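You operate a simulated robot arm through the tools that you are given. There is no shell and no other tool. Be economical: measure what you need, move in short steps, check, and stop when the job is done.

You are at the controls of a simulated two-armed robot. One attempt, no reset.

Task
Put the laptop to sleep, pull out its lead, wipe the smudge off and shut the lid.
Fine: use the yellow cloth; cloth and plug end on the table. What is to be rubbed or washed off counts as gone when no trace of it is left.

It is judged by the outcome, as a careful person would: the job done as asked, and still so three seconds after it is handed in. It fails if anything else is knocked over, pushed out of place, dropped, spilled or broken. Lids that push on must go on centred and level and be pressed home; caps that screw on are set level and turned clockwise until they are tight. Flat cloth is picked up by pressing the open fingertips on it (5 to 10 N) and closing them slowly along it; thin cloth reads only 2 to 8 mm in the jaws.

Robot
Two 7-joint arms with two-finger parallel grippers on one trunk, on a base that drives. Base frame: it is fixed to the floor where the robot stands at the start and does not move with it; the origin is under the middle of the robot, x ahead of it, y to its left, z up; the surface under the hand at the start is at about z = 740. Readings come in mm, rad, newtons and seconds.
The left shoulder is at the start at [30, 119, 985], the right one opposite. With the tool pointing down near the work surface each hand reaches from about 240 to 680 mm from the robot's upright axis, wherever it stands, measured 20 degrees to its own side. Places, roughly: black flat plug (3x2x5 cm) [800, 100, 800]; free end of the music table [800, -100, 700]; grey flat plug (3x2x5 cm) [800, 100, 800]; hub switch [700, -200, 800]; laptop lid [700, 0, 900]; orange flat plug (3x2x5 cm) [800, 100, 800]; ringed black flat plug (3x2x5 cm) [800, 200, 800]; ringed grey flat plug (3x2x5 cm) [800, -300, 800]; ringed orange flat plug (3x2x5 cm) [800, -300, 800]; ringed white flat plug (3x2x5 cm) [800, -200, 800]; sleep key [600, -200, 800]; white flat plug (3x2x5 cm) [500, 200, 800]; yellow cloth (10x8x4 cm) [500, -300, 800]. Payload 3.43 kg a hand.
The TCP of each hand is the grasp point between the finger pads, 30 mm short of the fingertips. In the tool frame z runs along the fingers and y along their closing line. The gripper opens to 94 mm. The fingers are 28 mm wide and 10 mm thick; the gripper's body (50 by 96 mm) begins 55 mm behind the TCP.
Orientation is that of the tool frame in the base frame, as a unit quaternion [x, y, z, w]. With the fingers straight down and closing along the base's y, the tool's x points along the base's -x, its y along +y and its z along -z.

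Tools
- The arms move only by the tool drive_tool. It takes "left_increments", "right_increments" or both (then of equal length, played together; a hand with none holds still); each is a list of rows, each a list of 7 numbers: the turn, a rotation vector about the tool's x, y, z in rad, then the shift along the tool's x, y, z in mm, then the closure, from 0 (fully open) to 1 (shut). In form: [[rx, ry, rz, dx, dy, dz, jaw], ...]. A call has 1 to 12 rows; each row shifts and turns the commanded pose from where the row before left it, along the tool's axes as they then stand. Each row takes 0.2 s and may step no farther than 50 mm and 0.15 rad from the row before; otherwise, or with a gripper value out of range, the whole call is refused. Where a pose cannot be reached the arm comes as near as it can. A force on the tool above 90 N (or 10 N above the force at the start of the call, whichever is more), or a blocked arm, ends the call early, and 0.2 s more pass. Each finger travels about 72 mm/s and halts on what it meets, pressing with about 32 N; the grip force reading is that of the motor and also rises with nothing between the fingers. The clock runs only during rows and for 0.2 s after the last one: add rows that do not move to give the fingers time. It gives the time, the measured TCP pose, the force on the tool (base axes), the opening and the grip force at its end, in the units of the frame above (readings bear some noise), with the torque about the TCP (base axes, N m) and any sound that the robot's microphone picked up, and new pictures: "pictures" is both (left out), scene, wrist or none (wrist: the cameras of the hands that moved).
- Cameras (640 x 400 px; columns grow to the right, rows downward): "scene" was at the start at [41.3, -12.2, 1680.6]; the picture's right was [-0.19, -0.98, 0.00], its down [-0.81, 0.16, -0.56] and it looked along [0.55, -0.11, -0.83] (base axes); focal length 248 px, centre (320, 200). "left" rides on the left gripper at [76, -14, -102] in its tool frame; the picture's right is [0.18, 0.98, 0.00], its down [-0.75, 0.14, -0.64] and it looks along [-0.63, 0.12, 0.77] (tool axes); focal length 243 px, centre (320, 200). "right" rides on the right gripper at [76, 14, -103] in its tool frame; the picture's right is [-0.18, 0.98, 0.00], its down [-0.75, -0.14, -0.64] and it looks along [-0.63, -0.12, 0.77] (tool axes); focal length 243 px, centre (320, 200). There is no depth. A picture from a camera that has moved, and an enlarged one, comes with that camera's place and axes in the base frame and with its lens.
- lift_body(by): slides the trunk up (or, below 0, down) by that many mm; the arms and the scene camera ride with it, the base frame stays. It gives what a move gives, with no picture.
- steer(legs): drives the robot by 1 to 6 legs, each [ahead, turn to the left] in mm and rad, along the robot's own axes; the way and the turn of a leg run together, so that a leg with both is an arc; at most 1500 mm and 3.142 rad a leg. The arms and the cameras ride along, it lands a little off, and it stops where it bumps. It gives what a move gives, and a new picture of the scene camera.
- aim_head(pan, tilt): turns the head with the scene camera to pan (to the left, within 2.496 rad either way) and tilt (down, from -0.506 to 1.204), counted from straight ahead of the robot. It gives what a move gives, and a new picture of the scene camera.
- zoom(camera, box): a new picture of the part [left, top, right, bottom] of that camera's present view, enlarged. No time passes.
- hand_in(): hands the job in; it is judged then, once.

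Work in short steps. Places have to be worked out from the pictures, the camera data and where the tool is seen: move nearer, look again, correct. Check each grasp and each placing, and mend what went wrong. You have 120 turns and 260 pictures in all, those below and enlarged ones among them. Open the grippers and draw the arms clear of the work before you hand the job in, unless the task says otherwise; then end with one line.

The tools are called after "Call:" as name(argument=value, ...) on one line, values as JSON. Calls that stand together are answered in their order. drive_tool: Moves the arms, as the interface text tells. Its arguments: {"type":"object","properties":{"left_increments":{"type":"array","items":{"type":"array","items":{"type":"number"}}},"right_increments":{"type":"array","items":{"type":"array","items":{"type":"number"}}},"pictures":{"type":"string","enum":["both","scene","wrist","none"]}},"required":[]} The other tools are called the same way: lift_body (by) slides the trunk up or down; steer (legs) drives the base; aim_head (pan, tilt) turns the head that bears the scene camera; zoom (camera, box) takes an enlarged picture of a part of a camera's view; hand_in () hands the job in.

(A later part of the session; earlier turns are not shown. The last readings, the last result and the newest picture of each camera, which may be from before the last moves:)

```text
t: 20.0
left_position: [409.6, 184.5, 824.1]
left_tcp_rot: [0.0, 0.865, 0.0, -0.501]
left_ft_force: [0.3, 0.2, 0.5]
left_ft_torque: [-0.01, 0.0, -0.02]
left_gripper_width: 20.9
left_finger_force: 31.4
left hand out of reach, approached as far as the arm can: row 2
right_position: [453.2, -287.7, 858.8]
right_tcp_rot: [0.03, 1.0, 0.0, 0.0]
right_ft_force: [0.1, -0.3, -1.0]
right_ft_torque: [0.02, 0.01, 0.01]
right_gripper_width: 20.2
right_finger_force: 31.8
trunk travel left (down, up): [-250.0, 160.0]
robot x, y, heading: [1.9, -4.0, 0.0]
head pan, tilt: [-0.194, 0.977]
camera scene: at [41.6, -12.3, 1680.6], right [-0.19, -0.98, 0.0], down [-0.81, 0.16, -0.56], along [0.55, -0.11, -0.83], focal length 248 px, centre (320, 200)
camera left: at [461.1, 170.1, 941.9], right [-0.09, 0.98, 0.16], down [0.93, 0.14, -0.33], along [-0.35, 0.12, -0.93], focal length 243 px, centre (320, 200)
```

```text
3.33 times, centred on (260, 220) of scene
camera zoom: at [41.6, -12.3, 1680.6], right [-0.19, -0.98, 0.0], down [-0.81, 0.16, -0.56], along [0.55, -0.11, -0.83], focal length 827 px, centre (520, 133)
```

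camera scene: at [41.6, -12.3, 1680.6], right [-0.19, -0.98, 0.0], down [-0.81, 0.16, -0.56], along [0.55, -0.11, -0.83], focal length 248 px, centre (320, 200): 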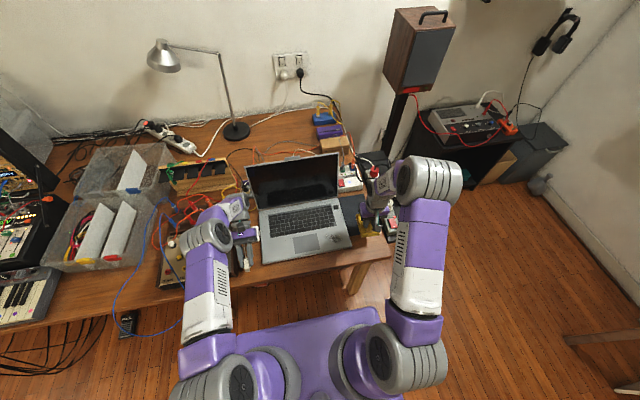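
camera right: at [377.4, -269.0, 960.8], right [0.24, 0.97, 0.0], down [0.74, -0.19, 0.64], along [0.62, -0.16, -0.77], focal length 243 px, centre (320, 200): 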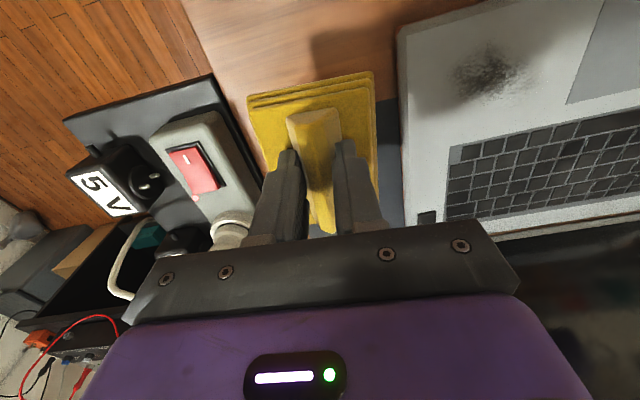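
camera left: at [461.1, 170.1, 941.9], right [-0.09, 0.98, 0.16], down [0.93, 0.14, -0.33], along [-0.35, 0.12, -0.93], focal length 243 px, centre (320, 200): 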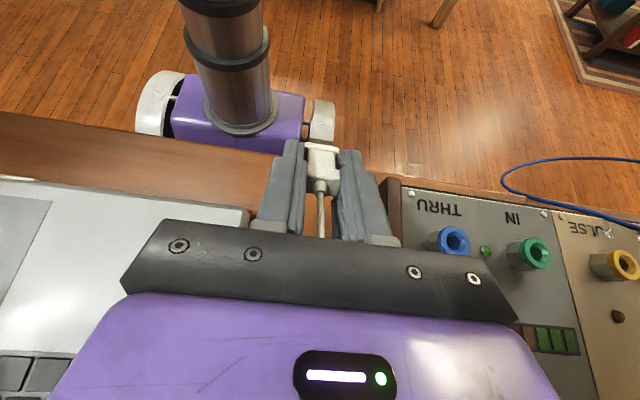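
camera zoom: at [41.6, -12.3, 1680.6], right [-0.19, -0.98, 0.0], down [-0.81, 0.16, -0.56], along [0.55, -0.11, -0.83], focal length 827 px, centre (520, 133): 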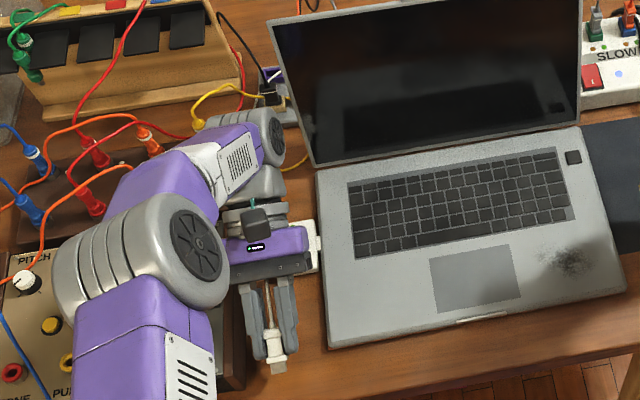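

The tilt stands at 60°, but the hand is at x 410 and the plug tip is too near the front edge. I shift back +x and lower.

Call:
drive_tool(left_increments=[[0, 0, 0, -22, 3, -9, 1], [0, 0, 0, -22, 2, -9, 1], [0, 0, 0, 0, 0, 0, 1]])

Call:
zoom(camera="scene", box=[200, 190, 300, 265])

```text
t: 20.8
left_position: [430.3, 185.0, 807.7]
left_tcp_rot: [0.0, 0.866, 0.0, -0.5]
left_ft_force: [0.2, -0.1, 0.1]
left_ft_torque: [0.0, 0.0, 0.01]
left_gripper_width: 20.9
left_finger_force: 31.7
left hand out of reach, approached as far as the arm can: row 2
right_position: [453.0, -287.6, 859.5]
right_tcp_rot: [0.03, 1.0, 0.0, 0.0]
right_ft_force: [0.3, -0.2, -0.4]
right_ft_torque: [0.02, 0.05, 0.03]
right_gripper_width: 20.2
right_finger_force: 32.2
trunk travel left (down, up): [-250.0, 160.0]
robot x, y, heading: [-1.9, 1.1, -0.003]
head pan, tilt: [-0.194, 0.977]
camera scene: at [41.7, -12.2, 1680.6], right [-0.19, -0.98, 0.0], down [-0.81, 0.16, -0.56], along [0.55, -0.11, -0.83], focal length 248 px, centre (320, 200)
camera left: at [481.7, 170.8, 923.7], right [-0.09, 0.98, 0.16], down [0.93, 0.14, -0.33], along [-0.35, 0.12, -0.93], focal length 243 px, centre (320, 200)
```

scene: 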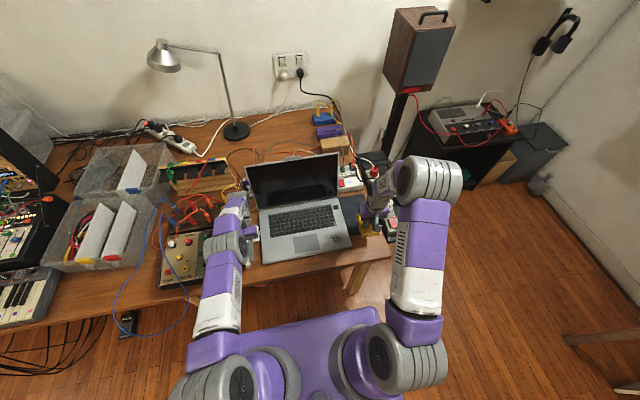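
left: 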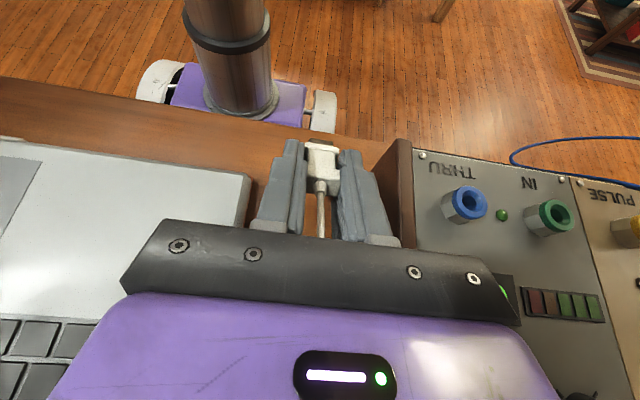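

```text
5.33 times, centred on (250, 228) of scene
camera zoom: at [41.7, -12.2, 1680.6], right [-0.19, -0.98, 0.0], down [-0.81, 0.16, -0.56], along [0.55, -0.11, -0.83], focal length 1323 px, centre (693, 53)
```

zoom: 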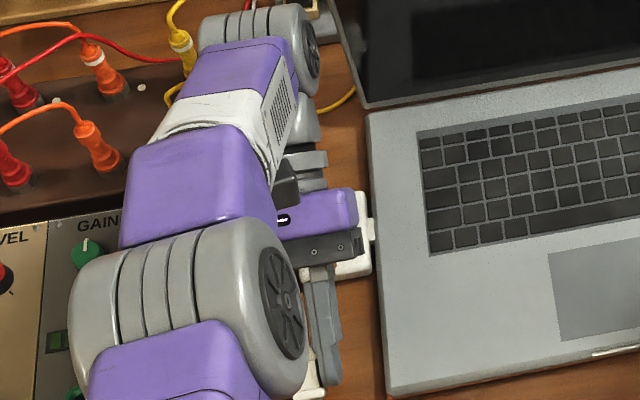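

The wrist is getting low over the patch leads, so I bring the tilt back to about 43°. Then I lower gently until the plug touches the table.

Call:
drive_tool(left_increments=[[0, -0.15, 0, 0, 0, 0, 1], [0, -0.15, 0, 0, 0, 0, 1], [0, 0, 0, -5.5, 2, 5.9, 1], [0, 0, 0, -2, 1, 2.2, 1], [0, 0, 0, -2, 0, 2.2, 1], [0, 0, 0, 0, 0, 0, 1]])

Call:
zoom(camera="left", box=[220, 80, 420, 205])

```text
t: 22.2
left_position: [431.1, 188.7, 792.6]
left_tcp_rot: [-0.001, 0.931, 0.0, -0.365]
left_ft_force: [-0.4, -0.2, -0.3]
left_ft_torque: [0.0, 0.0, 0.02]
left_gripper_width: 20.9
left_finger_force: 32.6
right_position: [453.3, -287.9, 859.4]
right_tcp_rot: [0.029, 1.0, 0.0, -0.001]
right_ft_force: [0.1, -0.2, -0.2]
right_ft_torque: [-0.01, 0.02, 0.01]
right_gripper_width: 20.4
right_finger_force: 31.8
trunk travel left (down, up): [-250.0, 160.0]
robot x, y, heading: [-0.3, 1.7, -0.002]
head pan, tilt: [-0.194, 0.977]
camera scene: at [41.3, -12.3, 1680.6], right [-0.19, -0.98, 0.0], down [-0.81, 0.16, -0.56], along [0.55, -0.11, -0.83], focal length 248 px, centre (320, 200)
camera left: at [444.8, 173.9, 919.4], right [-0.14, 0.98, 0.13], down [0.99, 0.14, -0.04], along [-0.06, 0.12, -0.99], focal length 243 px, centre (320, 200)
```

scene: 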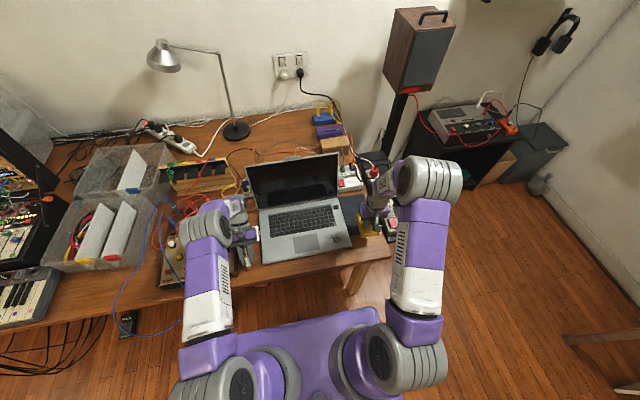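
left: 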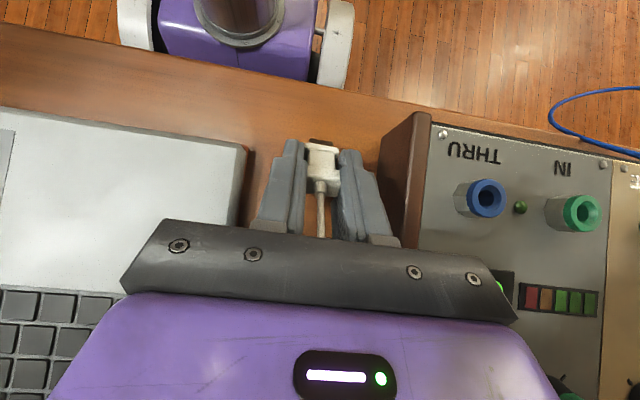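

```text
3.20 times, centred on (320, 142) of left
camera zoom: at [444.8, 173.9, 919.4], right [-0.14, 0.98, 0.13], down [0.99, 0.14, -0.04], along [-0.06, 0.12, -0.99], focal length 776 px, centre (320, 384)
```

zoom: 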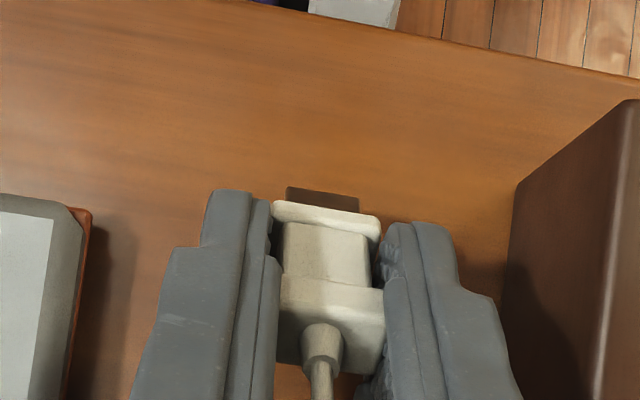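

There is no contact yet, and the plug is over bare table well clear of the edge. I keep lowering in 2 mm steps.

Call:
drive_tool(left_increments=[[0, 0, 0, -1.4, 0, 1.5, 1], [0, 0, 0, -1.4, 0, 1.5, 1], [0, 0, 0, -1.4, 0, 1.5, 1], [0, 0, 0, -1.4, 0, 1.5, 1], [0, 0, 0, -1.4, 0, 1.5, 1], [0, 0, 0, 0, 0, 0, 1]], pictures="wrist")

```text
t: 23.6
left_position: [431.0, 188.9, 782.1]
left_tcp_rot: [0.0, 0.931, 0.0, -0.365]
left_ft_force: [-0.6, 0.6, -0.4]
left_ft_torque: [-0.02, -0.03, -0.01]
left_gripper_width: 21.1
left_finger_force: 32.2
right_position: [452.7, -286.9, 859.1]
right_tcp_rot: [0.03, 1.0, -0.001, 0.0]
right_ft_force: [-0.5, 0.2, 0.0]
right_ft_torque: [0.0, -0.01, 0.0]
right_gripper_width: 20.0
right_finger_force: 32.2
trunk travel left (down, up): [-250.0, 160.0]
robot x, y, heading: [-0.0, 2.1, 0.002]
head pan, tilt: [-0.194, 0.977]
camera left: at [444.8, 173.6, 908.9], right [-0.13, 0.98, 0.13], down [0.99, 0.14, -0.04], along [-0.06, 0.12, -0.99], focal length 243 px, centre (320, 200)
```

left: 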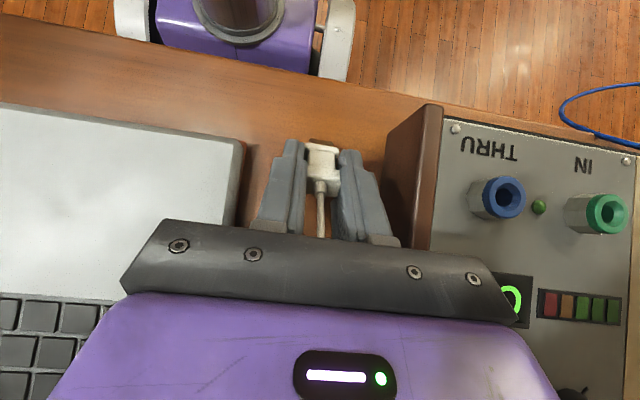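

Still no contact at TCP z 782. I keep going down.

Call:
drive_tool(left_increments=[[0, 0, 0, -1.4, 0, 1.5, 1], [0, 0, 0, -1.4, 0, 1.5, 1], [0, 0, 0, -1.4, 0, 1.5, 1], [0, 0, 0, -1.4, 0, 1.5, 1], [0, 0, 0, -1.4, 0, 1.5, 1], [0, 0, 0, -1.4, 0, 1.5, 1], [0, 0, 0, -1.4, 0, 1.5, 1]], pictures="wrist")

Call:
zoom(camera="left", box=[220, 80, 420, 205])

```text
t: 25.2
left_position: [431.1, 188.1, 771.2]
left_tcp_rot: [0.0, 0.931, 0.001, -0.365]
left_ft_force: [6.1, 1.5, 39.4]
left_ft_torque: [-0.08, 0.58, -0.12]
left_gripper_width: 20.9
left_finger_force: 31.8
right_position: [451.3, -288.0, 859.7]
right_tcp_rot: [0.03, 1.0, 0.001, 0.0]
right_ft_force: [-0.4, 0.9, -0.8]
right_ft_torque: [0.01, -0.01, 0.0]
right_gripper_width: 19.9
right_finger_force: 31.9
trunk travel left (down, up): [-250.0, 160.0]
robot x, y, heading: [2.4, -0.4, -0.007]
head pan, tilt: [-0.194, 0.977]
camera left: at [444.8, 173.3, 898.4], right [-0.13, 0.98, 0.13], down [0.99, 0.14, -0.04], along [-0.06, 0.12, -0.99], focal length 243 px, centre (320, 200)
```

left: 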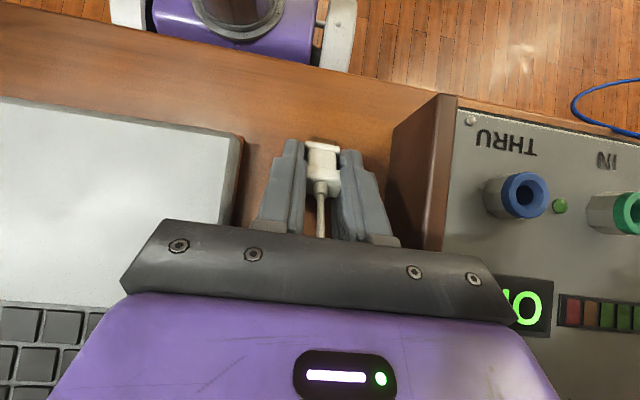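

```text
3.20 times, centred on (320, 142) of left
camera zoom: at [444.8, 173.3, 898.4], right [-0.13, 0.98, 0.13], down [0.99, 0.14, -0.04], along [-0.06, 0.12, -0.99], focal length 776 px, centre (320, 384)
```

zoom: 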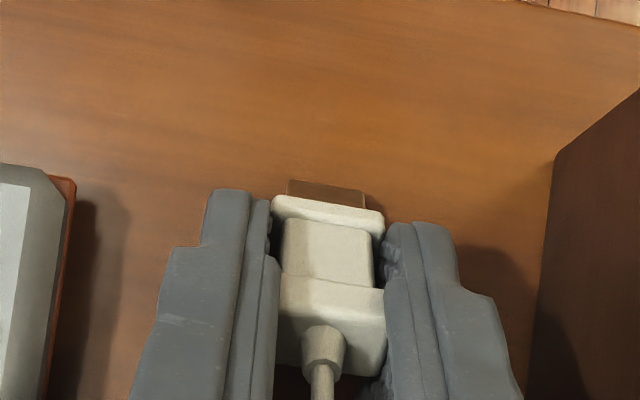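

The plug now touches the table with 39 N. I back off about 2 mm and open slowly to about 40 mm.

Call:
drive_tool(left_increments=[[0, 0, 0, 1.5, 0, -1.6, 1], [0, 0, 0, 0, 0, 0, 0.9], [0, 0, 0, 0, 0, 0, 0.75], [0, 0, 0, 0, 0, 0, 0.62], [0, 0, 0, 0, 0, 0, 0.55], [0, 0, 0, 0, 0, 0, 0.55]], pictures="wrist")

Call:
zoom(camera="left", box=[220, 80, 420, 205])

```text
t: 26.6
left_position: [430.9, 191.2, 772.0]
left_tcp_rot: [-0.002, 0.93, 0.0, -0.367]
left_ft_force: [5.1, 19.4, 29.9]
left_ft_torque: [0.11, 0.17, 0.02]
left_gripper_width: 31.2
left_finger_force: 0.1
right_position: [451.7, -285.8, 860.2]
right_tcp_rot: [0.03, 1.0, 0.0, 0.001]
right_ft_force: [0.3, -0.2, -0.9]
right_ft_torque: [0.02, 0.03, 0.0]
right_gripper_width: 20.0
right_finger_force: 32.1
trunk travel left (down, up): [-250.0, 160.0]
robot x, y, heading: [1.5, -2.0, -0.006]
head pan, tilt: [-0.194, 0.977]
camera left: at [444.3, 176.2, 898.3], right [-0.14, 0.98, 0.13], down [0.99, 0.14, -0.04], along [-0.06, 0.12, -0.99], focal length 243 px, centre (320, 200)
```

left: 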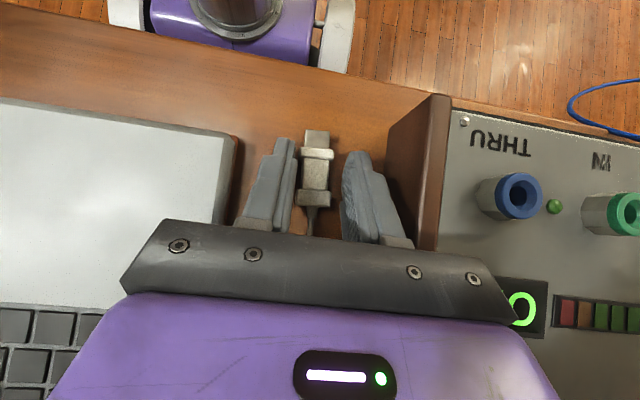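

```text
3.20 times, centred on (320, 142) of left
camera zoom: at [444.3, 176.2, 898.3], right [-0.14, 0.98, 0.13], down [0.99, 0.14, -0.04], along [-0.06, 0.12, -0.99], focal length 776 px, centre (320, 384)
```

zoom: 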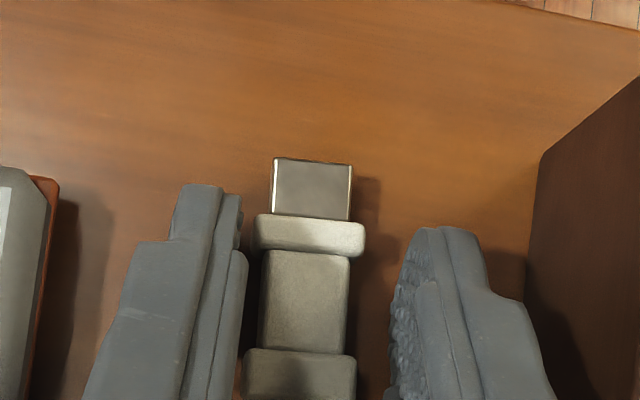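

The plug lies flat on the table and the fingertips are resting on the wood. I raise straight up, clear of it.

Call:
drive_tool(left_increments=[[0, 0, 0, 3, 0, -3, 0.6], [0, 0, 0, 8, 0, -8, 0.6], [0, 0, 0, 20, 0, -22, 0.6], [0, 0, 0, 27, 0, -29, 0.6], [0, 0, 0, 27, 0, -29, 0.6], [0, 0, 0, 0, 0, 0, 0.6]])

Call:
zoom(camera="left", box=[200, 40, 440, 190])

```text
t: 28.0
left_position: [429.3, 189.4, 894.8]
left_tcp_rot: [0.0, 0.93, 0.001, -0.367]
left_ft_force: [-0.3, 0.1, -0.8]
left_ft_torque: [0.02, -0.03, -0.04]
left_gripper_width: 37.6
left_finger_force: 0.0
right_position: [452.9, -286.6, 859.4]
right_tcp_rot: [0.03, 1.0, 0.0, 0.0]
right_ft_force: [-0.8, -0.4, -0.8]
right_ft_torque: [-0.02, 0.01, 0.02]
right_gripper_width: 20.1
right_finger_force: 31.9
trunk travel left (down, up): [-250.0, 160.0]
robot x, y, heading: [3.1, -0.2, -0.004]
head pan, tilt: [-0.194, 0.977]
camera scene: at [41.8, -12.1, 1680.6], right [-0.19, -0.98, 0.0], down [-0.81, 0.16, -0.56], along [0.55, -0.11, -0.83], focal length 248 px, centre (320, 200)
camera left: at [444.3, 173.8, 1021.6], right [-0.13, 0.98, 0.13], down [0.99, 0.14, -0.04], along [-0.06, 0.12, -0.99], focal length 243 px, centre (320, 200)
```

scene: 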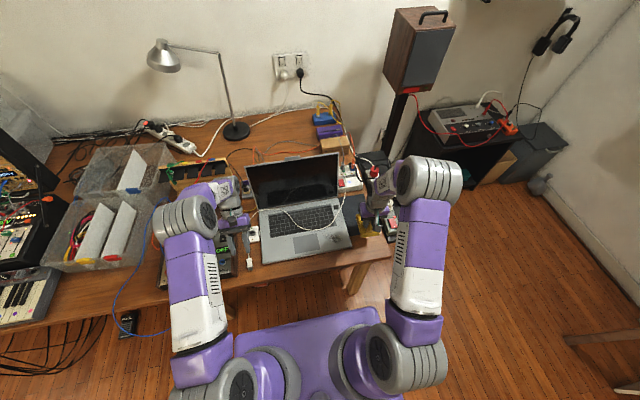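
left: 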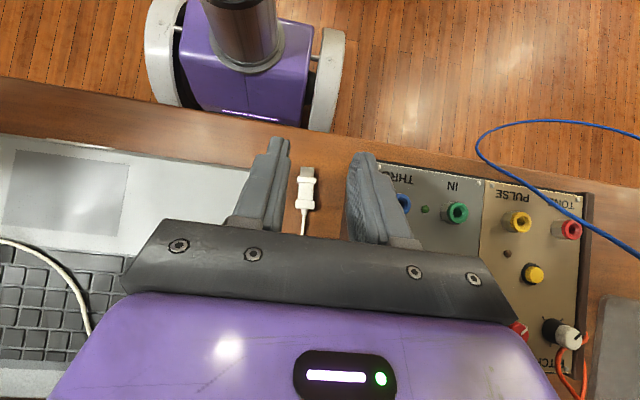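

```text
2.67 times, centred on (320, 115) of left
camera zoom: at [444.3, 173.8, 1021.6], right [-0.13, 0.98, 0.13], down [0.99, 0.14, -0.04], along [-0.06, 0.12, -0.99], focal length 647 px, centre (320, 427)
```

zoom: 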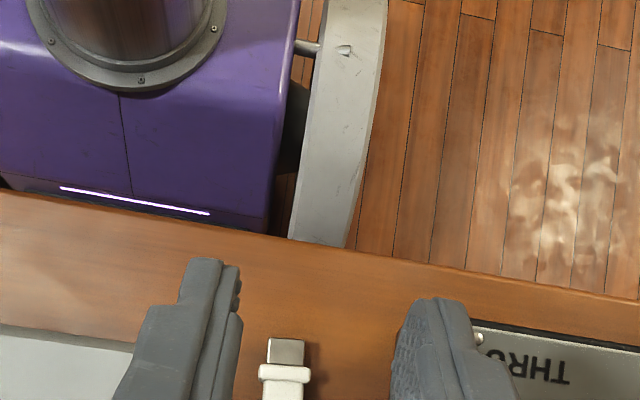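

The lead now seems to loop across the laptop keyboard. I take a closer look.

Call:
zoom(camera="scene", box=[220, 130, 400, 280])

Call:
zoom(camera="right", box=[380, 0, 640, 260])

```text
2.67 times, centred on (310, 205) of scene
camera zoom: at [41.8, -12.1, 1680.6], right [-0.19, -0.98, 0.0], down [-0.81, 0.16, -0.56], along [0.55, -0.11, -0.83], focal length 661 px, centre (347, 187)
```

zoom: 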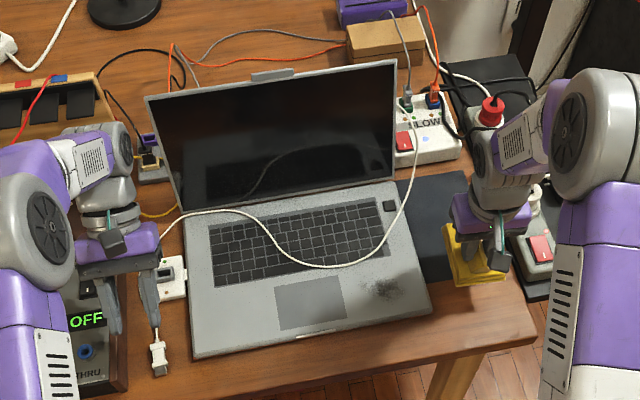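

```text
1.54 times, centred on (510, 130) of right
camera zoom: at [378.0, -268.8, 960.5], right [0.24, 0.97, 0.0], down [0.74, -0.19, 0.64], along [0.62, -0.16, -0.77], focal length 373 px, centre (28, 308)
```

zoom: 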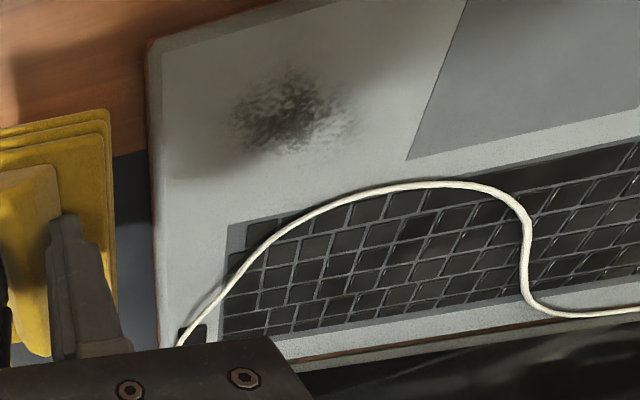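

The lead drapes over the keyboard, so shutting the lid would trap it. I will re-grip the plug flat with a vertical hand and lay it behind, left of the hinge, so the lead runs behind the laptop as at the start.

Call:
drive_tool(left_increments=[[0, -0.15, 0, 0, 0, 0, 0.5], [0, -0.15, 0, 0, 0, 0, 0.5], [0, -0.15, 0, 0, 0, 0, 0.5], [0, -0.15, 0, 0, 0, 0, 0.5], [0, -0.15, 0, 4, 1, 0, 0.5], [0, 0, 0, 0, 0, 40, 0.5], [0, 0, 0, 0, 0, 0, 0.5]])

Call:
zoom(camera="left", box=[220, 40, 460, 190])

```text
t: 29.6
left_position: [425.9, 189.5, 855.5]
left_tcp_rot: [-0.001, 1.0, 0.0, 0.001]
left_ft_force: [0.5, 0.2, 0.2]
left_ft_torque: [0.03, -0.01, 0.01]
left_gripper_width: 46.8
left_finger_force: 0.1
right_position: [451.3, -287.1, 859.2]
right_tcp_rot: [0.03, 1.0, 0.0, -0.001]
right_ft_force: [0.6, 0.6, -1.8]
right_ft_torque: [0.03, 0.03, 0.0]
right_gripper_width: 19.9
right_finger_force: 32.3
trunk travel left (down, up): [-250.0, 160.0]
robot x, y, heading: [-0.8, -0.4, -0.003]
head pan, tilt: [-0.194, 0.977]
camera scene: at [40.0, -12.3, 1680.7], right [-0.19, -0.98, 0.0], down [-0.81, 0.16, -0.56], along [0.55, -0.11, -0.83], focal length 248 px, centre (320, 200)
camera left: at [349.9, 174.9, 957.9], right [-0.18, 0.98, 0.0], down [0.75, 0.14, 0.64], along [0.63, 0.12, -0.77], focal length 243 px, centre (320, 200)
```

scene: 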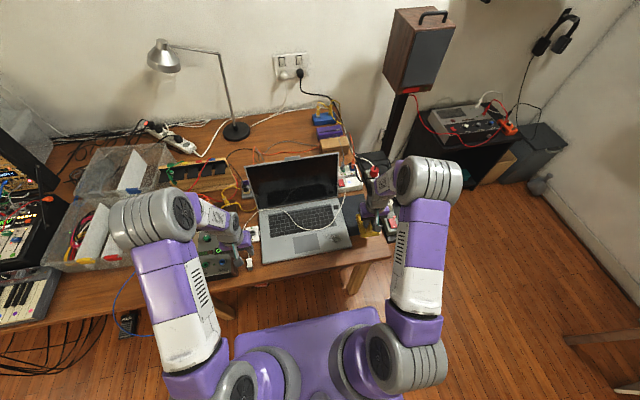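
left: 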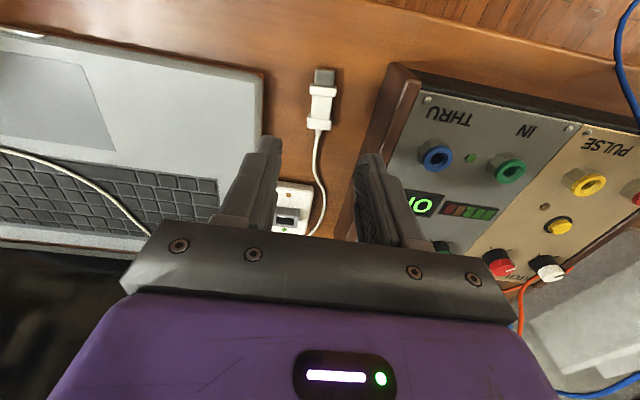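

```text
2.67 times, centred on (340, 115) of left
camera zoom: at [349.9, 174.9, 957.9], right [-0.18, 0.98, 0.0], down [0.75, 0.14, 0.64], along [0.63, 0.12, -0.77], focal length 647 px, centre (267, 427)
```

zoom: 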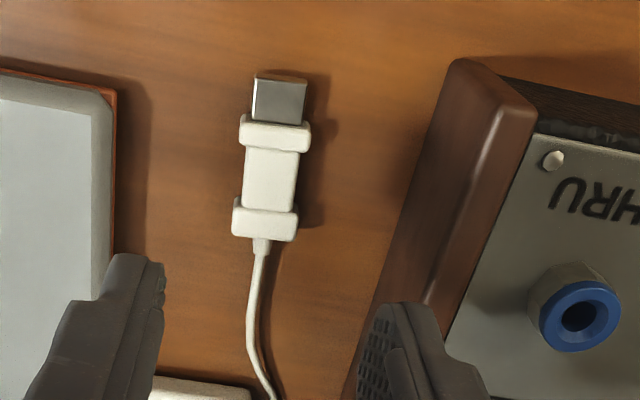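

The plug lies along x, centred at (419, 189). I move over it and lower with a 40 mm opening.

Call:
drive_tool(left_increments=[[0, 0, 0, 6, 0, 40, 0.57], [0, 0, 0, 1, 0, 25, 0.57], [0, 0, 0, 0, 0, 10, 0.57], [0, 0, 0, 0, 0, 3, 0.57], [0, 0, 0, 0, 0, 0, 0.75], [0, 0, 0, 0, 0, 0, 0.9], [0, 0, 0, 0, 0, 0, 1], [0, 0, 0, 0, 0, 0, 1]], pictures="wrist")

```text
t: 31.4
left_position: [419.7, 189.8, 778.0]
left_tcp_rot: [0.0, 1.0, -0.001, 0.0]
left_ft_force: [0.3, -1.1, 0.6]
left_ft_torque: [0.01, -0.02, 0.0]
left_gripper_width: 20.7
left_finger_force: 32.4
right_position: [453.8, -287.4, 860.1]
right_tcp_rot: [0.03, 1.0, 0.001, 0.0]
right_ft_force: [-0.3, -0.8, 1.0]
right_ft_torque: [0.02, 0.03, -0.03]
right_gripper_width: 20.1
right_finger_force: 32.2
trunk travel left (down, up): [-250.0, 160.0]
robot x, y, heading: [-1.2, -1.1, 0.001]
head pan, tilt: [-0.194, 0.977]
camera left: at [343.5, 175.0, 880.0], right [-0.18, 0.98, 0.0], down [0.75, 0.14, 0.64], along [0.63, 0.12, -0.77], focal length 243 px, centre (320, 200)
```

left: 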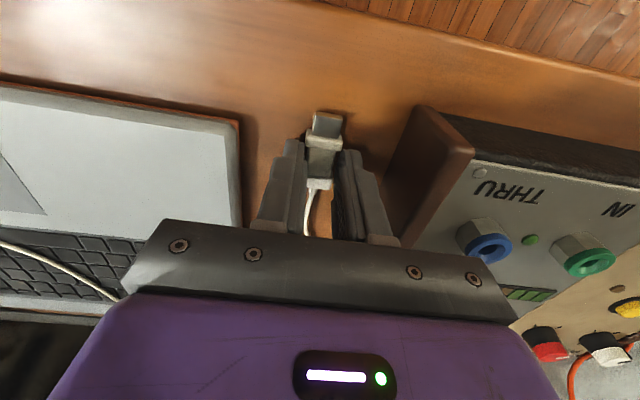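

The plug is gripped, lying horizontal. I lift it and carry it back to about (620, 200), watching the lead.

Call:
drive_tool(left_increments=[[0, 0, 0, 0, 0, -30, 1], [0, 0, 0, 0, 0, -40, 1], [0, 0, 0, -40, 2, -20, 1], [0, 0, 0, -40, 2, 0, 1], [0, 0, 0, -40, 2, 0, 1], [0, 0, 0, -40, 2, 0, 1], [0, 0, 0, -40, 2, 0, 1], [0, 0, 0, 0, 0, 0, 1]])

Call:
zoom(camera="scene", box=[200, 110, 400, 270])

```text
t: 33.2
left_position: [619.5, 201.6, 868.1]
left_tcp_rot: [0.0, 1.0, 0.001, 0.0]
left_ft_force: [-0.5, -0.4, -0.1]
left_ft_torque: [-0.01, -0.03, -0.02]
left_gripper_width: 20.6
left_finger_force: 31.7
right_position: [452.0, -287.3, 859.5]
right_tcp_rot: [0.03, 1.0, 0.0, 0.001]
right_ft_force: [-0.7, -0.5, -1.0]
right_ft_torque: [0.01, 0.0, 0.0]
right_gripper_width: 19.9
right_finger_force: 31.9
trunk travel left (down, up): [-250.0, 160.0]
robot x, y, heading: [1.7, 0.0, -0.004]
head pan, tilt: [-0.194, 0.977]
camera scene: at [40.6, -12.3, 1680.7], right [-0.19, -0.98, 0.0], down [-0.81, 0.16, -0.56], along [0.55, -0.11, -0.83], focal length 248 px, centre (320, 200)
camera left: at [543.0, 185.8, 970.0], right [-0.18, 0.98, 0.0], down [0.75, 0.14, 0.64], along [0.63, 0.12, -0.77], focal length 243 px, centre (320, 200)
```

scene: 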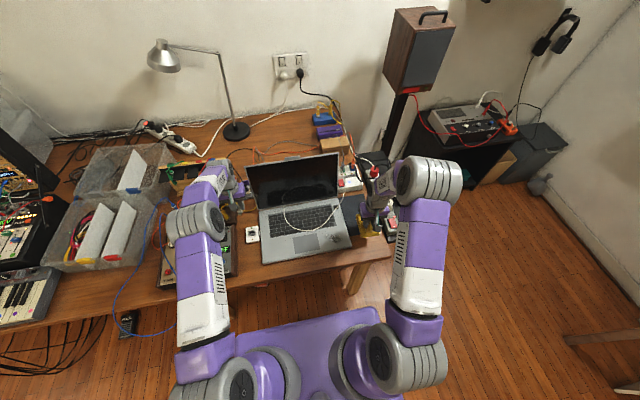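
left: 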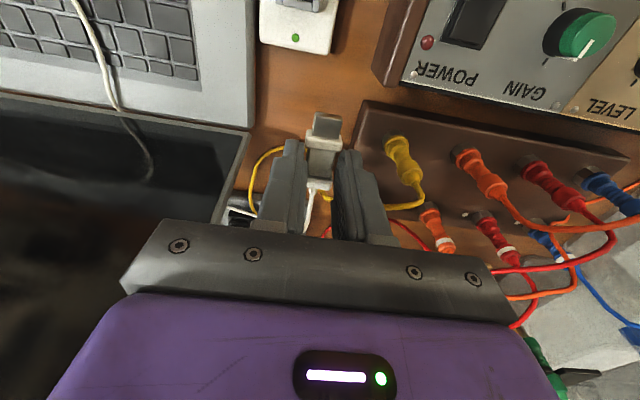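

```text
2.50 times, centred on (300, 190) of scene
camera zoom: at [40.6, -12.3, 1680.7], right [-0.19, -0.98, 0.0], down [-0.81, 0.16, -0.56], along [0.55, -0.11, -0.83], focal length 620 px, centre (370, 225)
```

zoom: 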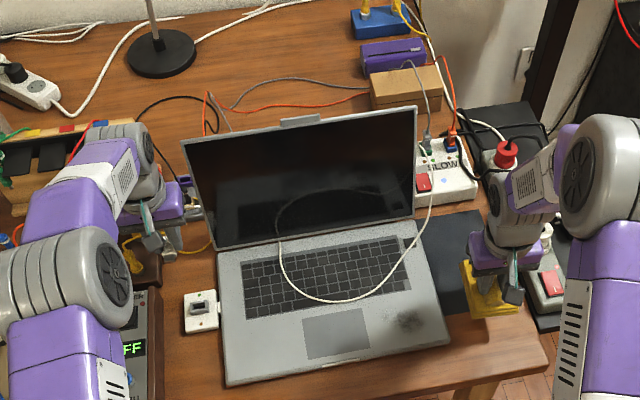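

The lead ignores the lid and still loops over the keyboard. I need to draw it taut behind the hinge line, which means reaching further. I lift the plug up and to the left first, then drive the base forward, since there is about 230 mm free before the table edge.

Call:
drive_tool(left_increments=[[0, 0, 0, 0, 0, -45, 1], [0, 0, 0, 0, 0, -45, 1], [0, 0, 0, 20, 40, 0, 1], [0, 0, 0, 20, 40, 0, 1], [0, 0, 0, 20, 40, 0, 1], [0, 0, 0, 20, 40, 0, 1], [0, 0, 0, 0, 0, 0, 1]])

Call:
zoom(camera="scene", box=[120, 90, 400, 270])

```text
t: 34.8
left_position: [538.0, 360.1, 956.8]
left_tcp_rot: [0.001, 1.0, 0.0, 0.0]
left_ft_force: [-0.2, -0.7, 0.1]
left_ft_torque: [0.01, 0.0, 0.0]
left_gripper_width: 20.5
left_finger_force: 32.7
right_position: [453.1, -287.8, 858.8]
right_tcp_rot: [0.029, 1.0, 0.0, 0.0]
right_ft_force: [-0.2, 0.3, -1.3]
right_ft_torque: [0.01, 0.05, 0.0]
right_gripper_width: 19.7
right_finger_force: 32.1
trunk travel left (down, up): [-250.0, 160.0]
robot x, y, heading: [1.6, 0.6, -0.003]
head pan, tilt: [-0.194, 0.977]
camera scene: at [41.7, -13.0, 1680.6], right [-0.19, -0.98, 0.0], down [-0.81, 0.16, -0.56], along [0.55, -0.11, -0.83], focal length 248 px, centre (320, 200)
camera left: at [463.0, 344.3, 1059.6], right [-0.18, 0.98, 0.0], down [0.75, 0.14, 0.64], along [0.63, 0.12, -0.77], focal length 243 px, centre (320, 200)
```

scene: 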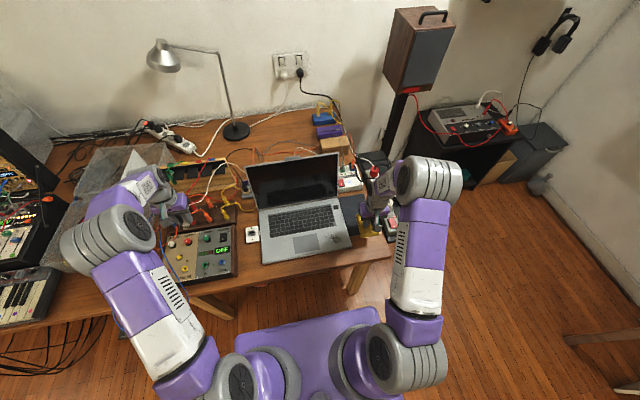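
left: 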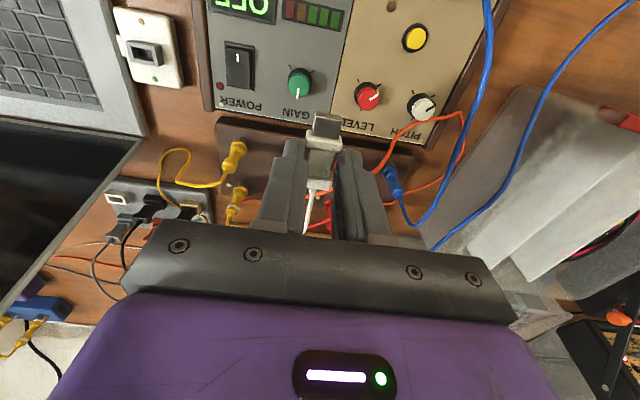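

```text
2.22 times, centred on (260, 180) of scene
camera zoom: at [41.7, -13.0, 1680.6], right [-0.19, -0.98, 0.0], down [-0.81, 0.16, -0.56], along [0.55, -0.11, -0.83], focal length 551 px, centre (453, 244)
```

zoom: 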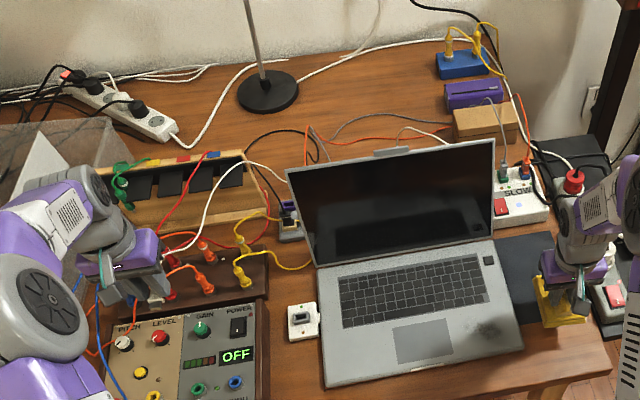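

Now the lead runs behind the lid again. I come back to the strip behind the plate from the left and rear, so that the slack stays behind.

Call:
drive_tool(left_increments=[[0, 0, 0, -20, -20, 10, 1], [0, 0, 0, -21, -20, 15, 1], [0, 0, 0, -21, -20, 15, 1], [0, 0, 0, -12, -20, 15, 1], [0, 0, 0, -12, -25, 15, 1], [0, 0, 0, -11, -25, 15, 1], [0, 0, 0, 0, -25, 10, 1], [0, 0, 0, 0, 0, 0, 1]])

Call:
zoom(camera="scene", box=[160, 90, 400, 260])

```text
t: 36.6
left_position: [635.0, 205.4, 862.3]
left_tcp_rot: [0.0, 1.0, 0.0, 0.0]
left_ft_force: [0.6, -0.2, -1.6]
left_ft_torque: [0.01, 0.0, 0.03]
left_gripper_width: 21.0
left_finger_force: 31.7
right_position: [453.7, -288.2, 859.2]
right_tcp_rot: [0.03, 1.0, 0.0, 0.0]
right_ft_force: [-0.6, -0.7, -0.5]
right_ft_torque: [-0.05, -0.01, -0.03]
right_gripper_width: 19.8
right_finger_force: 32.1
trunk travel left (down, up): [-250.0, 160.0]
robot x, y, heading: [0.3, -1.7, 0.001]
head pan, tilt: [-0.194, 0.977]
camera scene: at [41.4, -11.8, 1680.6], right [-0.19, -0.98, 0.0], down [-0.81, 0.16, -0.56], along [0.55, -0.11, -0.83], focal length 248 px, centre (320, 200)
camera left: at [560.1, 189.8, 964.3], right [-0.18, 0.98, 0.0], down [0.75, 0.14, 0.64], along [0.63, 0.12, -0.77], focal length 243 px, centre (320, 200)
```

scene: 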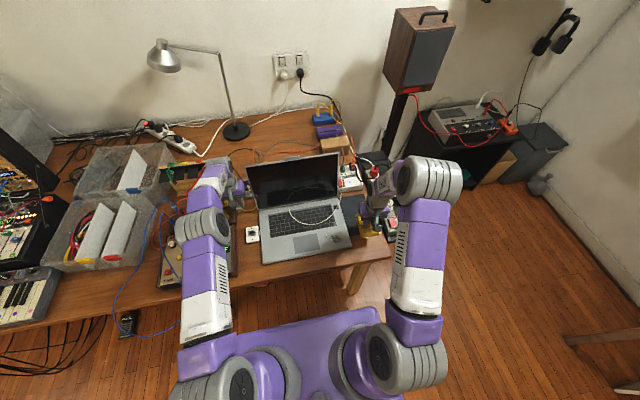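
left: 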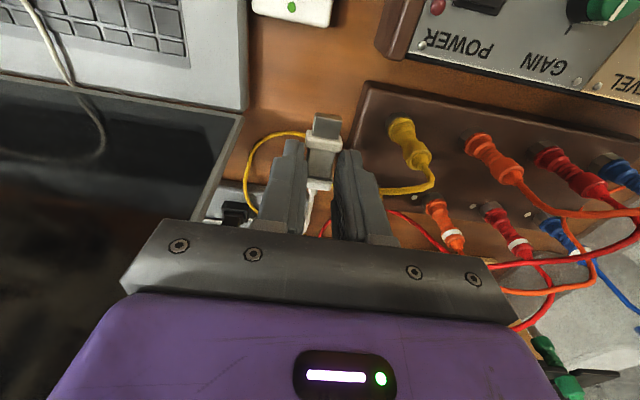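

```text
2.35 times, centred on (280, 175) of scene
camera zoom: at [41.4, -11.8, 1680.6], right [-0.19, -0.98, 0.0], down [-0.81, 0.16, -0.56], along [0.55, -0.11, -0.83], focal length 584 px, centre (414, 259)
```

zoom: 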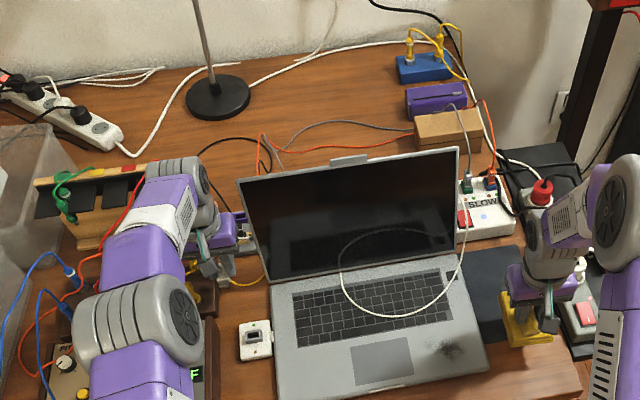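

The slack bows forward again, so the direction in which the cord leaves the plug seems to matter. I raise a little and yaw the plug so the cord leaves to the left, and see where the lead goes.

Call:
drive_tool(left_increments=[[0, 0, -0.15, 10, 10, -15, 1], [0, 0, -0.15, 0, 0, 0, 1], [0, 0, -0.15, 0, 0, 0, 1], [0, 0, -0.15, 0, 0, 0, 1], [0, 0, -0.15, 0, 0, 0, 1], [0, 0, -0.15, 0, 0, 0, 1], [0, 0, -0.15, 0, 0, 0, 1], [0, 0, -0.15, 0, 0, 0, 1], [0, 0, -0.15, 0, 0, 0, 1], [0, 0, -0.15, 0, 0, 0, 1], [0, 0, 0, 0, 0, 0, 1]])

Call:
zoom(camera="scene", box=[160, 90, 400, 260])

```text
t: 39.0
left_position: [625.4, 214.0, 876.0]
left_tcp_rot: [-0.682, 0.731, 0.0, 0.0]
left_ft_force: [0.5, -0.2, 0.7]
left_ft_torque: [0.01, -0.02, 0.0]
left_gripper_width: 20.7
left_finger_force: 32.2
right_position: [453.4, -287.3, 858.6]
right_tcp_rot: [0.029, 1.0, 0.0, 0.0]
right_ft_force: [-0.2, -0.3, -0.8]
right_ft_torque: [0.02, 0.0, 0.01]
right_gripper_width: 19.8
right_finger_force: 32.2
trunk travel left (down, up): [-250.0, 160.0]
robot x, y, heading: [1.5, 0.9, 0.001]
head pan, tilt: [-0.194, 0.977]
camera scene: at [41.4, -12.2, 1680.6], right [-0.19, -0.98, 0.0], down [-0.81, 0.16, -0.56], along [0.55, -0.11, -0.83], focal length 248 px, centre (320, 200)
camera left: at [635.5, 136.8, 979.5], right [-0.99, -0.12, 0.0], down [-0.09, 0.76, 0.64], along [-0.07, 0.64, -0.77], focal length 243 px, centre (320, 200)
```

scene: 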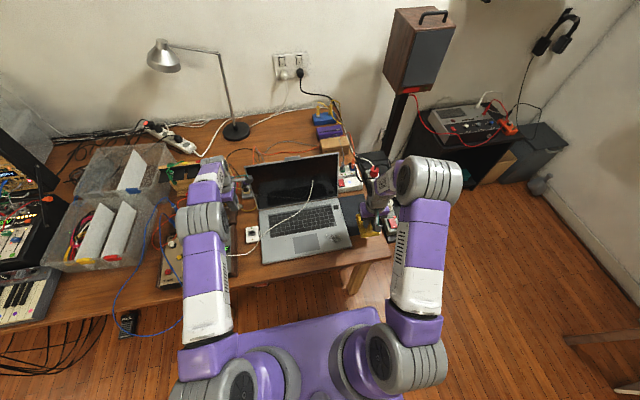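
left: 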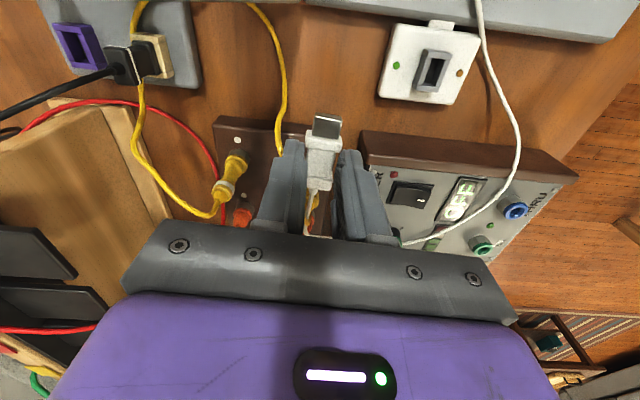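

```text
2.35 times, centred on (280, 175) of scene
camera zoom: at [41.4, -12.2, 1680.6], right [-0.19, -0.98, 0.0], down [-0.81, 0.16, -0.56], along [0.55, -0.11, -0.83], focal length 584 px, centre (414, 259)
```

zoom: 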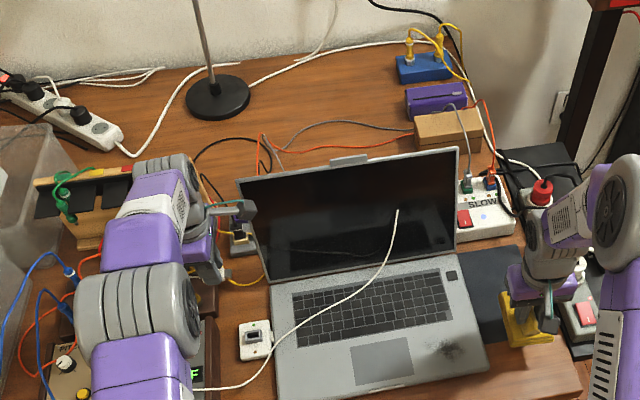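

The lead still comes forward. Better plan: hold the plug out taut to the left, as I did before with the lead behind the lid. Then wipe and shut the lid with the right hand, and lay the plug down last. I undo the yaw and go back to the taut pose.

Call:
drive_tool(left_increments=[[0, 0, 0.15, 0, 0, -20, 1], [0, 0, 0.15, 0, 0, -20, 1], [0, 0, 0.15, 0, 0, -20, 1], [0, 0, 0.15, 0, 0, -20, 1], [0, 0, 0.15, 0, 0, 0, 1], [0, 0, 0.15, 0, 0, 0, 1], [0, 0, 0.15, 0, 0, 0, 1], [0, 0, 0.15, 0, 0, 0, 1], [0, 0, 0.15, 0, 0, 0, 1], [0, 0, 0.15, 0, 0, 0, 1]], pictures="none")

Call:
drive_tool(left_increments=[[0, 0, 0, 20, 37, 0, 1], [0, 0, 0, 22, 37, 0, 1], [0, 0, 0, 22, 37, 0, 1], [0, 0, 0, 22, 37, 0, 1], [0, 0, 0, 5, 30, 0, 1], [0, 0, 0, 0, 0, 0, 1]], pictures="scene")

Call:
zoom(camera="scene", box=[100, 90, 400, 270])

```text
t: 41.2
left_position: [627.1, 214.7, 956.9]
left_tcp_rot: [0.0, 1.0, 0.0, 0.0]
left_ft_force: [-0.2, 0.0, 0.2]
left_ft_torque: [-0.01, -0.02, 0.03]
left_gripper_width: 20.8
left_finger_force: 32.2
right_position: [453.6, -287.2, 859.3]
right_tcp_rot: [0.029, 1.0, 0.0, 0.0]
right_ft_force: [0.1, -0.2, 0.0]
right_ft_torque: [0.02, -0.01, -0.01]
right_gripper_width: 19.6
right_finger_force: 31.5
trunk travel left (down, up): [-250.0, 160.0]
robot x, y, heading: [-3.0, 2.2, 0.001]
head pan, tilt: [-0.194, 0.977]
```

```text
t: 42.6
left_position: [534.7, 391.5, 958.0]
left_tcp_rot: [0.0, 1.0, -0.001, 0.0]
left_ft_force: [0.0, -0.9, 0.4]
left_ft_torque: [-0.02, 0.01, -0.01]
left_gripper_width: 20.9
left_finger_force: 32.1
right_position: [453.2, -287.6, 858.8]
right_tcp_rot: [0.029, 1.0, 0.0, 0.001]
right_ft_force: [0.3, 0.0, -0.2]
right_ft_torque: [-0.02, 0.01, 0.0]
right_gripper_width: 19.7
right_finger_force: 31.9
trunk travel left (down, up): [-250.0, 160.0]
robot x, y, heading: [3.5, -2.8, -0.0]
head pan, tilt: [-0.194, 0.977]
camera scene: at [41.3, -12.7, 1680.6], right [-0.19, -0.98, 0.0], down [-0.81, 0.16, -0.56], along [0.55, -0.11, -0.83], focal length 248 px, centre (320, 200)
```

scene: 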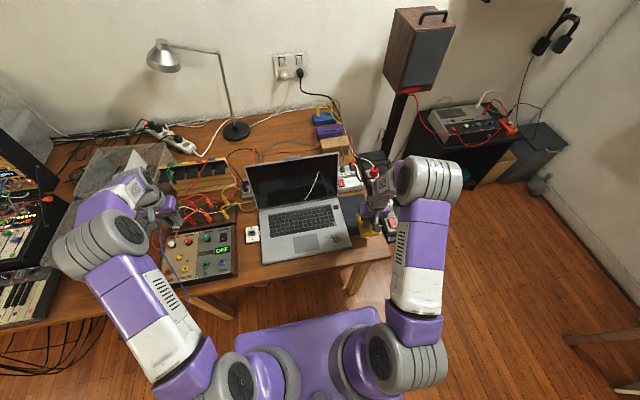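

```text
2.13 times, centred on (250, 180) of scene
camera zoom: at [41.3, -12.7, 1680.6], right [-0.19, -0.98, 0.0], down [-0.81, 0.16, -0.56], along [0.55, -0.11, -0.83], focal length 529 px, centre (469, 243)
```

zoom: 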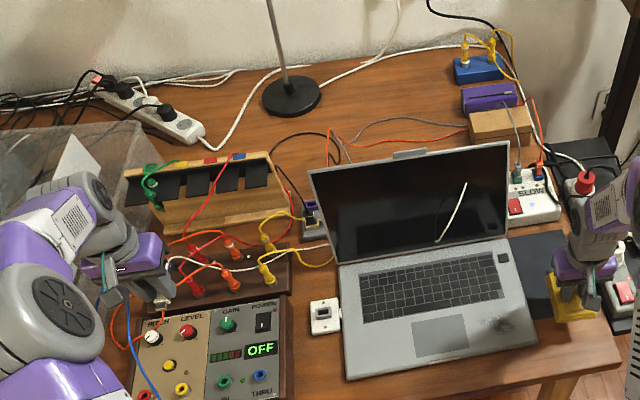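

The robot's reach is the limit, so I drive the base 130 mm forward. That keeps the lead further behind and makes the lid reachable too.

Call:
steer(legs=[[130, 0]])

Call:
zoom(camera="scene", box=[100, 100, 460, 310])

```text
t: 43.9
left_position: [663.2, 391.8, 957.7]
left_tcp_rot: [0.001, 1.0, 0.0, -0.001]
left_ft_force: [0.3, 0.1, -0.4]
left_ft_torque: [0.01, 0.0, 0.0]
left_gripper_width: 21.0
left_finger_force: 32.3
right_position: [580.0, -287.5, 858.7]
right_tcp_rot: [0.03, 1.0, 0.0, 0.0]
right_ft_force: [0.5, 0.1, -0.7]
right_ft_torque: [-0.03, 0.0, -0.01]
right_gripper_width: 20.0
right_finger_force: 31.9
trunk travel left (down, up): [-250.0, 160.0]
robot x, y, heading: [131.4, 1.6, -0.004]
head pan, tilt: [-0.194, 0.977]
camera scene: at [170.5, -12.4, 1680.6], right [-0.19, -0.98, 0.0], down [-0.81, 0.16, -0.56], along [0.55, -0.11, -0.83], focal length 248 px, centre (320, 200)
```

scene: 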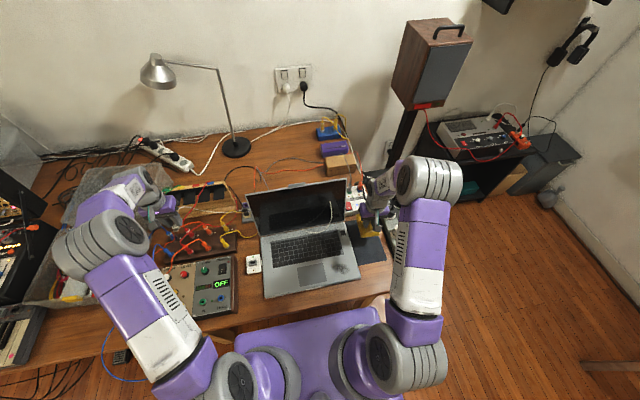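

```text
1.78 times, centred on (280, 205) of scene
camera zoom: at [170.5, -12.4, 1680.6], right [-0.19, -0.98, 0.0], down [-0.81, 0.16, -0.56], along [0.55, -0.11, -0.83], focal length 441 px, centre (391, 191)
```

zoom: 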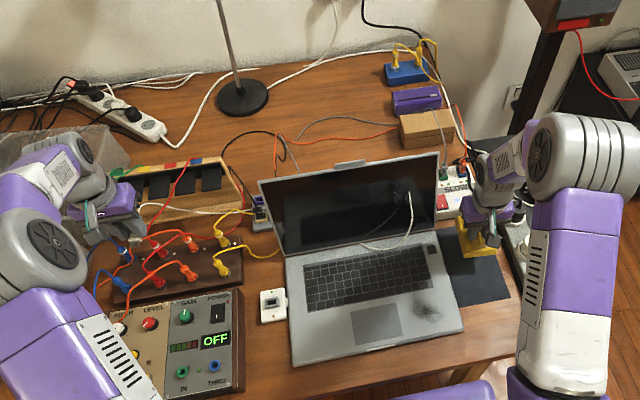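

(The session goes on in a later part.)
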